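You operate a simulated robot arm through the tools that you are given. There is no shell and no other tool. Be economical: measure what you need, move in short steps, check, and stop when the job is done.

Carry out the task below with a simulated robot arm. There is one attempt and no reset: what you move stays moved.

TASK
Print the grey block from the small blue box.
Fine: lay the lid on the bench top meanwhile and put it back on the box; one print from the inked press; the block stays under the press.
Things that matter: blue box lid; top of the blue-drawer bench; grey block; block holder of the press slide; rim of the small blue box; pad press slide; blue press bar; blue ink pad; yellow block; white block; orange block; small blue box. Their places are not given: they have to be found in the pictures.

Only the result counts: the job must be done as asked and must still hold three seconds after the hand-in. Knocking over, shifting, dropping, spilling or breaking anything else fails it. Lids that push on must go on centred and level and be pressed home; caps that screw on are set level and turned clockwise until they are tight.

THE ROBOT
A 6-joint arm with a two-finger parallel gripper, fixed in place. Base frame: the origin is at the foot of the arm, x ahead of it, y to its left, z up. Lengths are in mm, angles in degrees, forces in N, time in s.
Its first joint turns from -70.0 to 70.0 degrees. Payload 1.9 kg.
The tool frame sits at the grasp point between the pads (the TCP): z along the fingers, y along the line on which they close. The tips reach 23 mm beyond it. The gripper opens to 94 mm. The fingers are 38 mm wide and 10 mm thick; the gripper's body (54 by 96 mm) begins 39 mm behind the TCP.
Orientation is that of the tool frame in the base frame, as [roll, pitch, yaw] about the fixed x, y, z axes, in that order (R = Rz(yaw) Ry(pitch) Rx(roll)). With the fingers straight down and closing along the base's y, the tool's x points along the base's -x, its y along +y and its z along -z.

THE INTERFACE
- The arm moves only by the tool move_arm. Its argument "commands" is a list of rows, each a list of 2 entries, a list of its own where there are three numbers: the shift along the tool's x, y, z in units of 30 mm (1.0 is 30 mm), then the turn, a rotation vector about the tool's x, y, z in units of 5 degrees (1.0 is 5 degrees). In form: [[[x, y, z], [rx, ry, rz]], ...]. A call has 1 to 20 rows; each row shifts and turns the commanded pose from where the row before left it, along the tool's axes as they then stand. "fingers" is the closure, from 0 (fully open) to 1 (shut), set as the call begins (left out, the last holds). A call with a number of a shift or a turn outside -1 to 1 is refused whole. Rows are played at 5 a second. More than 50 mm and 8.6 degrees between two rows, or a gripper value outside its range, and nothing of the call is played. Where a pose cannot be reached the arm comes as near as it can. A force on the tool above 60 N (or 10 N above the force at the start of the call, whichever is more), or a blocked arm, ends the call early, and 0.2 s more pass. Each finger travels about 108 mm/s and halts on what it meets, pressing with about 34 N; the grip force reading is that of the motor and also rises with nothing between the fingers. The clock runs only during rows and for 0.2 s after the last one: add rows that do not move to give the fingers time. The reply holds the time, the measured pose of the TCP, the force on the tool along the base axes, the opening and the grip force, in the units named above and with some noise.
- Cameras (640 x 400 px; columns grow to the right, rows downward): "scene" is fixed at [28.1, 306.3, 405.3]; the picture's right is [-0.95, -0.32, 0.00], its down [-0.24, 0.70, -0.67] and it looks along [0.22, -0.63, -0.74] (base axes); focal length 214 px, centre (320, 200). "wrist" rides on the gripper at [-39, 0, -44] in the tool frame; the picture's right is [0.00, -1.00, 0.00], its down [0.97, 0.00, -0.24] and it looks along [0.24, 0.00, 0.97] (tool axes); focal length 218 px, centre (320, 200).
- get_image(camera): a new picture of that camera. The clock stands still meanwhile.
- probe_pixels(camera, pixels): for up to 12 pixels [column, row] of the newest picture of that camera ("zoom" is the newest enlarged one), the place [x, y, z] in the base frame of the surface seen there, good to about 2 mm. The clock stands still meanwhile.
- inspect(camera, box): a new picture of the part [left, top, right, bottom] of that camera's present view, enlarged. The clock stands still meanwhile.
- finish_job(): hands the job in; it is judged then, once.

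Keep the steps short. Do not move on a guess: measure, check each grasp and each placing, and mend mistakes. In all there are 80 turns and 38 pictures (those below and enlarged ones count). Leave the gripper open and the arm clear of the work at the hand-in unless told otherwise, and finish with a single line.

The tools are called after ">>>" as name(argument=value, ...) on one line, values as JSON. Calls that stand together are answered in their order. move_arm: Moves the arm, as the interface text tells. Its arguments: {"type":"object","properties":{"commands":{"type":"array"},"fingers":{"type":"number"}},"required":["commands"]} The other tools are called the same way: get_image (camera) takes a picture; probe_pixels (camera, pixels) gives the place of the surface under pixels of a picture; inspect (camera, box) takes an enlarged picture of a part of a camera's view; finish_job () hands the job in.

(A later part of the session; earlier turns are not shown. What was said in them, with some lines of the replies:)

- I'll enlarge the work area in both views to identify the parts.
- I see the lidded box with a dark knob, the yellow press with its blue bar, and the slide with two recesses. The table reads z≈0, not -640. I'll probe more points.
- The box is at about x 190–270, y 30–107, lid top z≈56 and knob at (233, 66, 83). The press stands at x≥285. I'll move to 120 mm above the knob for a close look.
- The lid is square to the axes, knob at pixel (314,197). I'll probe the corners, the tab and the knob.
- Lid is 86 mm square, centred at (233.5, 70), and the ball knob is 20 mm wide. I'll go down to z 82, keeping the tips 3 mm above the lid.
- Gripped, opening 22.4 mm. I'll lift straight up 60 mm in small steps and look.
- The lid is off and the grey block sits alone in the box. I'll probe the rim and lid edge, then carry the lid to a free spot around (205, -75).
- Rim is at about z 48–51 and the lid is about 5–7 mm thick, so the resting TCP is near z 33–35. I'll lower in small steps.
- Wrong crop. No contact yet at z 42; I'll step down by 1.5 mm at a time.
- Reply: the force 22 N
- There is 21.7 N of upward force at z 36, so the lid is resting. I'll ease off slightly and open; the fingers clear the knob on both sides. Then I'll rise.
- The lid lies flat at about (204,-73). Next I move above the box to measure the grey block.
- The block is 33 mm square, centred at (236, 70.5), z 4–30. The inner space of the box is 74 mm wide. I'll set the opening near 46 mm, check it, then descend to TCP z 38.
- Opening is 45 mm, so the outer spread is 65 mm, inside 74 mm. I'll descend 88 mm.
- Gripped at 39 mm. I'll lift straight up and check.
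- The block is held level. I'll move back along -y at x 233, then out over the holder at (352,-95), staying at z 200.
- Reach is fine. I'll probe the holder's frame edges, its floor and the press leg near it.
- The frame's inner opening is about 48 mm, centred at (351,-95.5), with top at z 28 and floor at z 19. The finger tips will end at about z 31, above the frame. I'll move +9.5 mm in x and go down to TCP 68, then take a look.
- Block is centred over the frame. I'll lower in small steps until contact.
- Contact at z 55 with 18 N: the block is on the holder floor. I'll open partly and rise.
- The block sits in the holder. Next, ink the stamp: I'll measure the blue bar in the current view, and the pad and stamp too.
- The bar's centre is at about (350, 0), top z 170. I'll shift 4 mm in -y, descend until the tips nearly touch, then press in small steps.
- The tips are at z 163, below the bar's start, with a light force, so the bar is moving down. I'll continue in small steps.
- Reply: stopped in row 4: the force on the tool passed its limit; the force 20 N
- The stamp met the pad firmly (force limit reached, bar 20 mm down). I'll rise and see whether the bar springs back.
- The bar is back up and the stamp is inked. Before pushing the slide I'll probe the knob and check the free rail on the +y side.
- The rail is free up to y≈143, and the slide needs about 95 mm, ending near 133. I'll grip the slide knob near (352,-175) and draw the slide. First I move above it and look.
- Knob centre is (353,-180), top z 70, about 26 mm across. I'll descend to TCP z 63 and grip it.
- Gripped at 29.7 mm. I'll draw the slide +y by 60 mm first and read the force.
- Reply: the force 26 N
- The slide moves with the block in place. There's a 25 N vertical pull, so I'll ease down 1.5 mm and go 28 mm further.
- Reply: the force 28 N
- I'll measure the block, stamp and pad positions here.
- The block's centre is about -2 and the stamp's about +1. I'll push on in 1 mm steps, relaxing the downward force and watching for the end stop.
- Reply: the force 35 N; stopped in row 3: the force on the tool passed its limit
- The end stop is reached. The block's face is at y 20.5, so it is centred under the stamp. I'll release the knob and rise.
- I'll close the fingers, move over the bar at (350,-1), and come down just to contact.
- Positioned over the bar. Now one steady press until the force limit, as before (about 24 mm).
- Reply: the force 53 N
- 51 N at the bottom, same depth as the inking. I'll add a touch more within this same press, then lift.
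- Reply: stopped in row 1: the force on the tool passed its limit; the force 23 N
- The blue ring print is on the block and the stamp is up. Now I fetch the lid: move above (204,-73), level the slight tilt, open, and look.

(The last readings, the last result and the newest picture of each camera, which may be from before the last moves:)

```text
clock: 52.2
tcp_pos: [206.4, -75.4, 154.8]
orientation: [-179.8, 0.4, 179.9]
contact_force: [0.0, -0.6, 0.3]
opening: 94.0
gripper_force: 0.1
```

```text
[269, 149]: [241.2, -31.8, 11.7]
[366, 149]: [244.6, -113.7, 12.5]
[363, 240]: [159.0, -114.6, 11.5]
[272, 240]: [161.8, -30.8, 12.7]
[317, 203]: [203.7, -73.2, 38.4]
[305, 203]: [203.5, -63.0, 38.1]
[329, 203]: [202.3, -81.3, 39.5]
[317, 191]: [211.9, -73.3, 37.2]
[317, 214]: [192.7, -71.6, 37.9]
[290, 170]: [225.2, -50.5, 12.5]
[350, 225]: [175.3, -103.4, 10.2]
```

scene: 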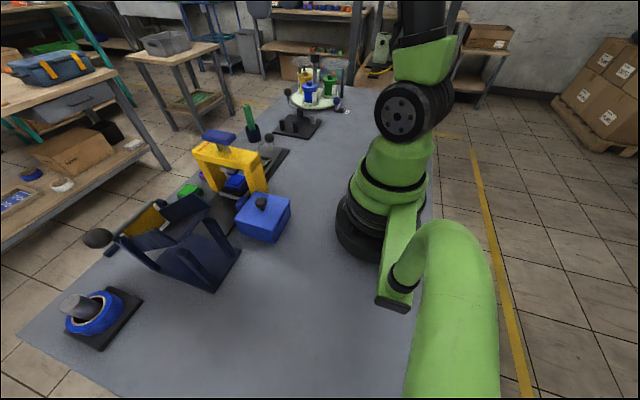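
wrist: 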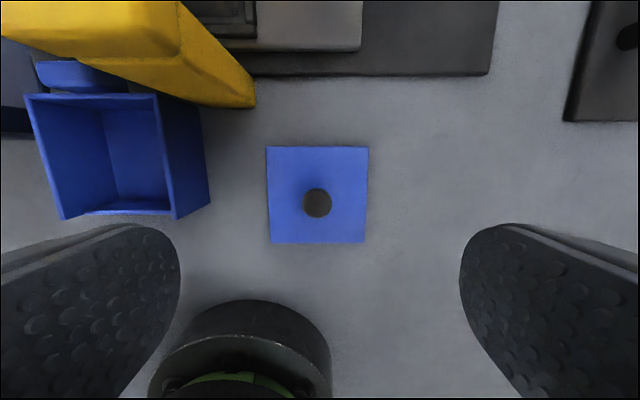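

The lid top is at z 12, so it has a 12 mm total depth: a plate plus a roughly 7 mm plug. The knob is at (203,-73). I'll centre and descend to z 39.5, then grip.

>>> move_arm(commands=[[[0.08, 0.075, 0.95], [0, 0, 0]], [[0, 0, 0.95], [0, 0, 0]], [[0, 0, 0.95], [0, 0, 0]], [[0, 0, 0.95], [0, 0, 0]], [[0, 0, 0], [0, 0, 0]], [[0, 0, 0], [0, 0, 0]]])

>>> move_arm(commands=[[[0, 0, 0], [0, 0, 0]], [[0, 0, 0], [0, 0, 0]], [[0, 0, 0], [0, 0, 0]], [[0, 0, 0], [0, 0, 0]]], fingers=1)

>>> move_arm(commands=[[[0, 0, -0.2], [0, 0, 0]], [[0, 0, -0.4], [0, 0, 0]], [[0, 0, -1], [0, 0, 0]], [[0, 0, -1], [0, 0, 0]], [[0, 0, -1], [0, 0, 0]], [[0, 0, -1], [0, 0, 0]], [[0, 0, 0], [0, 0, 0]], [[0, 0, 0], [0, 0, 0]]])

```text
clock: 53.6
tcp_pos: [204.0, -72.2, 41.6]
orientation: [-179.8, 0.2, -179.9]
contact_force: [-1.1, -0.2, -0.3]
opening: 94.0
gripper_force: 0.1
```

```text
clock: 54.6
tcp_pos: [204.4, -72.1, 42.3]
orientation: [-179.9, 0.2, -180.0]
contact_force: [-0.1, -0.1, 0.2]
opening: 22.4
gripper_force: 33.4
```

```text
clock: 56.4
tcp_pos: [200.8, -69.5, 178.2]
orientation: [-179.9, 0.2, 180.0]
contact_force: [-0.2, -0.1, -0.8]
opening: 22.4
gripper_force: 33.9
```

Lid held again, at 30 mm below TCP to its top. I'll carry it back by (+30.5, +143), the reverse of the earlier shift, and lower to TCP z 105 (plug 13 mm above the rim) for a check.

>>> move_arm(commands=[[[-0.2033, 0.9533, 0], [0, 0, 0]], [[-0.2033, 0.9533, 0], [0, 0, 0]], [[-0.2033, 0.9533, 0], [0, 0, 0]], [[-0.2033, 0.9533, 0], [0, 0, 0]], [[-0.2033, 0.9533, 0], [0, 0, 0]], [[0, 0, 0.8], [0, 0, 0]], [[0, 0, 0.8], [0, 0, 0]], [[0, 0, 0.8], [0, 0, 0]], [[0, 0, 0], [0, 0, 0]], [[0, 0, 0], [0, 0, 0]]])

>>> inspect(camera="scene", box=[210, 150, 320, 240])

```text
clock: 58.6
tcp_pos: [232.6, 71.8, 108.5]
orientation: [-179.8, 0.3, -180.0]
contact_force: [1.0, -0.5, 0.1]
opening: 22.4
gripper_force: 34.0
```

```text
4.44 times, centred on (265, 195) of scene
```

zoom: 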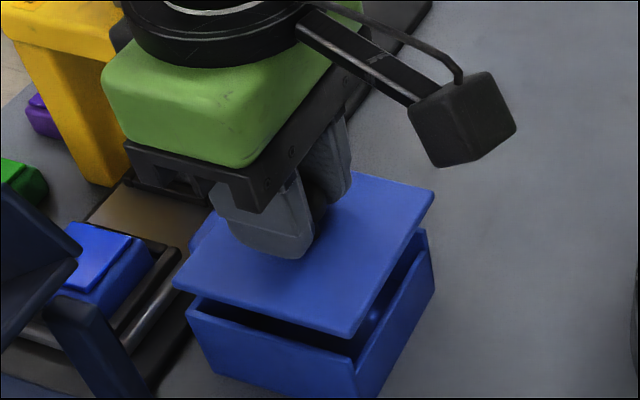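

I'll compare the lid edges with the box's outer faces.

>>> probe_pixels(camera="zoom", pixels=[[220, 302], [300, 323], [230, 345], [300, 370], [370, 308], [410, 240], [385, 350], [420, 290], [355, 325], [180, 285], [428, 198], [376, 315]])

>>> get_image(camera="wrist")

```text
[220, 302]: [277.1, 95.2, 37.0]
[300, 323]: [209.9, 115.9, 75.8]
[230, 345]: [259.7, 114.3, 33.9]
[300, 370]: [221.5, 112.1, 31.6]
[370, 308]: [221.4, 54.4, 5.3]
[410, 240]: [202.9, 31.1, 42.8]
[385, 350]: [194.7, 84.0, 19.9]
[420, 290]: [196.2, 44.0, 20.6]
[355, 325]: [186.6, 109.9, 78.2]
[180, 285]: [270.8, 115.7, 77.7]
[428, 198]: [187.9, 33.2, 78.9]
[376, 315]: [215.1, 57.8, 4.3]
```

```text
6 pictures are left
```

wrist: 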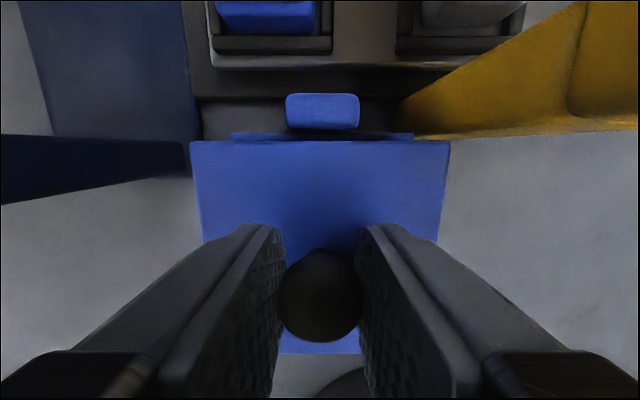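

By comparing with the box's fixed tab, before and now, the lid must go +2.6 mm in x and -0.75 mm in y. I'll correct this, lower 8 mm, and check again.

>>> move_arm(commands=[[[-0.087, -0.025, 0], [0, 0, 0]], [[0, 0, 0.27], [0, 0, 0]], [[0, 0, 0], [0, 0, 0]], [[0, 0, 0], [0, 0, 0]]])

>>> inspect(camera="wrist", box=[180, 80, 460, 255])

```text
clock: 59.6
tcp_pos: [235.2, 70.9, 99.2]
orientation: [-179.8, 0.3, 179.9]
contact_force: [0.9, -0.8, -0.9]
opening: 22.5
gripper_force: 34.2
```

```text
2.29 times, centred on (320, 168) of wrist
```

zoom: 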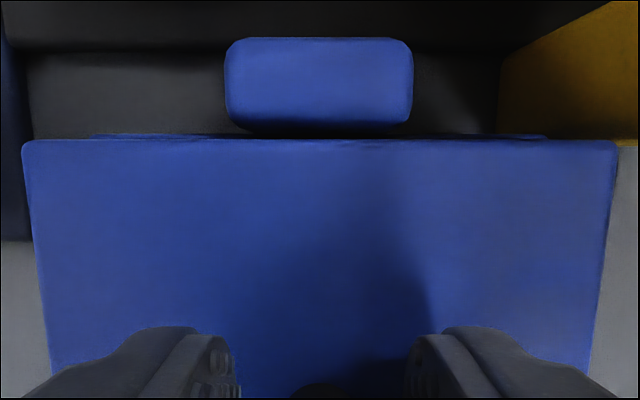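

The lid is now centred on the tab and rim in y (both at pixel 319.6) and matches in x. I'll lower gently into the box.

>>> move_arm(commands=[[[0, 0, 0.15], [0, 0, 0]], [[0, 0, 0.1], [0, 0, 0]], [[0, 0, 0.07], [0, 0, 0]], [[0, 0, 0.05], [0, 0, 0]], [[0, 0, 0], [0, 0, 0]]])

```text
clock: 60.8
tcp_pos: [237.0, 69.6, 89.0]
orientation: [-179.8, 0.3, 179.9]
contact_force: [-0.1, 0.8, -1.1]
opening: 22.3
gripper_force: 34.0
```

The plug is below the rim with no contact force, so it's entering cleanly. I'll go on until it seats.

>>> move_arm(commands=[[[0, 0, 0.05], [0, 0, 0]], [[0, 0, 0.04], [0, 0, 0]], [[0, 0, 0.03], [0, 0, 0]], [[0, 0, 0], [0, 0, 0]]])

```text
clock: 61.8
tcp_pos: [234.6, 68.9, 85.1]
orientation: [-179.8, 0.3, -180.0]
contact_force: [-1.4, -2.6, 25.3]
opening: 22.4
gripper_force: 34.3
```

Contact of 25 N at z 85, the expected seat. I'll press slightly more, ease, release and rise.

>>> move_arm(commands=[[[0, 0, 0.04], [0, 0, 0]], [[0, 0, 0], [0, 0, 0]]])

>>> move_arm(commands=[[[0, 0, -0.06], [0, 0, 0]], [[0, 0, 0], [0, 0, 0]]])

>>> move_arm(commands=[[[0, 0, 0], [0, 0, 0]], [[0, 0, 0], [0, 0, 0]], [[0, 0, 0], [0, 0, 0]], [[0, 0, -0.5], [0, 0, 0]], [[0, 0, -1], [0, 0, 0]], [[0, 0, -1], [0, 0, 0]], [[0, 0, -1], [0, 0, 0]], [[0, 0, -0.4], [0, 0, 0]], [[0, 0, 0], [0, 0, 0]], [[0, 0, 0], [0, 0, 0]]], fingers=0)

>>> get_image(camera="wrist")

```text
clock: 62.4
tcp_pos: [234.5, 70.4, 83.9]
orientation: [-179.8, 0.3, -180.0]
contact_force: [0.1, -3.2, 25.2]
opening: 22.7
gripper_force: 33.5
```

```text
clock: 63.0
tcp_pos: [235.8, 70.0, 83.8]
orientation: [-179.7, 0.2, 180.0]
contact_force: [0.0, -0.2, -0.6]
opening: 22.5
gripper_force: 34.4
```

```text
clock: 65.2
tcp_pos: [232.3, 71.5, 202.2]
orientation: [-179.8, 0.4, -179.9]
contact_force: [1.0, -0.3, -0.3]
opening: 94.0
gripper_force: 0.1
```

```text
4 pictures are left
```

wrist: 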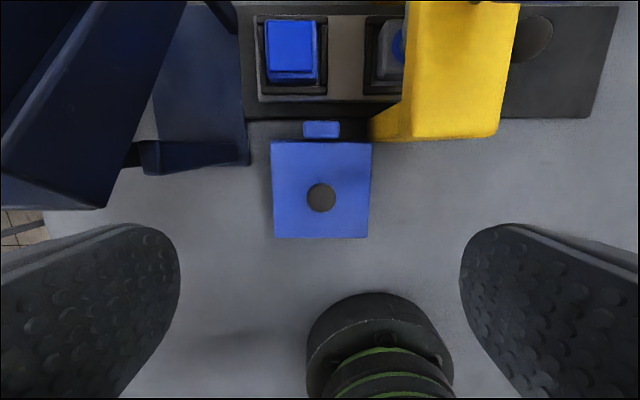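

I'll check the lid's height and level at its corners.

>>> probe_pixels(camera="wrist", pixels=[[275, 146], [368, 146], [365, 234], [278, 234], [320, 165], [320, 225], [290, 197], [350, 197], [321, 197], [321, 128]])

>>> inspect(camera="scene", box=[170, 120, 320, 250])

```text
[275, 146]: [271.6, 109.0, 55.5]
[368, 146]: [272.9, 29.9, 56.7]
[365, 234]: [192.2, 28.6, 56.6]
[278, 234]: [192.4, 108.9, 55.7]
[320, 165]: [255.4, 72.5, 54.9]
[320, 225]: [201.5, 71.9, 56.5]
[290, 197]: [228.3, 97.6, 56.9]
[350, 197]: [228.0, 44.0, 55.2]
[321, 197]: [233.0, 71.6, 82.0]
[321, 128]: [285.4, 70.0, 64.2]
```

```text
3.08 times, centred on (245, 185) of scene
```

zoom: 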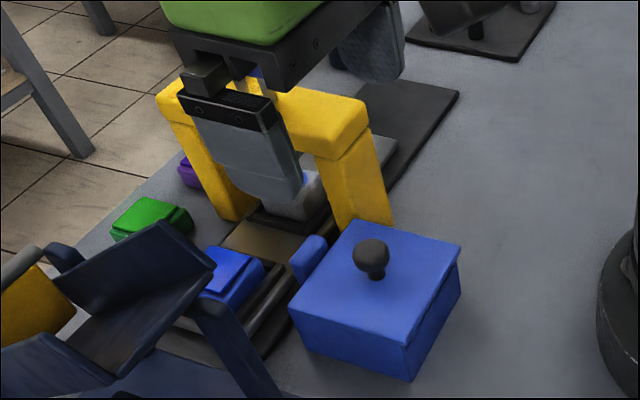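

The lid is level at z 56, same as at the start. To make sure it's home, I'll press the knob's top lightly with closed fingers.

>>> move_arm(commands=[[[0, 0, 0], [0, 0, 0]], [[0, 0, 0], [0, 0, 0]], [[0, 0, 0], [0, 0, 0]], [[0, 0, 0], [0, 0, 0]], [[0, 0, 0.9], [0, 0, 0]], [[0, 0, 0.9], [0, 0, 0]], [[0, 0, 0.9], [0, 0, 0]], [[0, 0, 0.2], [0, 0, 0]], [[0, 0, 0.1], [0, 0, 0]], [[0, 0, 0.07], [0, 0, 0]], [[0, 0, 0.05], [0, 0, 0]], [[0, 0, 0], [0, 0, 0]]], fingers=1)

```text
clock: 67.8
tcp_pos: [235.0, 71.0, 109.9]
orientation: [-179.7, 0.2, -180.0]
contact_force: [0.5, 0.4, 0.0]
opening: 0.1
gripper_force: 33.6
```

>>> move_arm(commands=[[[0, 0, 0.08], [0, 0, 0]], [[0, 0, 0.05], [0, 0, 0]], [[0, 0, 0.04], [0, 0, 0]], [[0, 0, 0.03], [0, 0, 0]], [[0, 0, 0.03], [0, 0, 0]], [[0, 0, 0], [0, 0, 0]]])

```text
clock: 68.8
tcp_pos: [235.4, 69.8, 104.8]
orientation: [-179.8, 0.4, 179.9]
contact_force: [-5.7, -1.3, 27.8]
opening: 0.1
gripper_force: 34.1
stopped in row 5: the force on the tool passed its limit (the readings are from after the stop); the commanded pose is now the measured one
```

Pressed firmly; it did not give further. I'll rise clear, open the gripper, and check the final state.

>>> move_arm(commands=[[[0, 0, -0.3], [0, 0, 0]], [[0, 0, -1], [0, 0, 0]], [[0, 0, -1], [0, 0, 0]], [[0, 0, -1], [0, 0, 0]], [[0, 0, -1], [0, 0, 0]], [[0.2, -1, -0.6], [0, 0, 0]], [[0.2, -1, -0.6], [0, 0, 0]], [[0.2, -1, -0.6], [0, 0, 0]], [[0.2, -1, 0], [0, 0, 0]], [[0, 0, 0], [0, 0, 0]]])

>>> move_arm(commands=[[[0, 0, 0], [0, 0, 0]], [[0, 0, 0], [0, 0, 0]], [[0, 0, 0], [0, 0, 0]], [[0, 0, 0], [0, 0, 0]]], fingers=0)

>>> inspect(camera="scene", box=[150, 90, 350, 250])

>>> get_image(camera="wrist")

```text
clock: 71.0
tcp_pos: [208.9, -47.7, 288.3]
orientation: [-179.8, 0.4, 180.0]
contact_force: [-0.1, 0.2, 1.0]
opening: 0.0
gripper_force: 34.0
```

```text
clock: 72.0
tcp_pos: [208.7, -48.1, 287.9]
orientation: [-179.8, 0.5, 179.9]
contact_force: [0.1, 0.9, -0.1]
opening: 94.1
gripper_force: 0.1
```

```text
2.50 times, centred on (250, 170) of scene
```

zoom: 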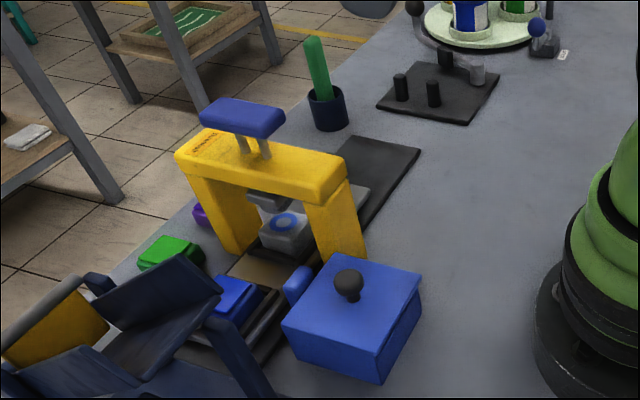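

```text
1 pictures are left
```

wrist: 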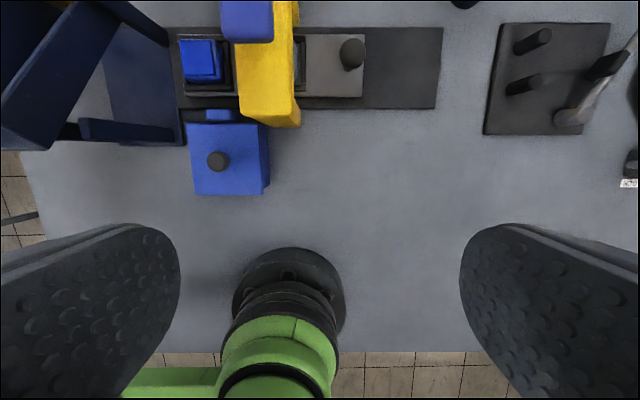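

The lid is on and level, the printed block is under the press, and the gripper is open and clear of the work. I'll hand in.

>>> finish_job()

```text
The job is handed in.
```

The grey block has one blue ring print and stays under the press, and the lid is back on the small blue box, level and pressed home.
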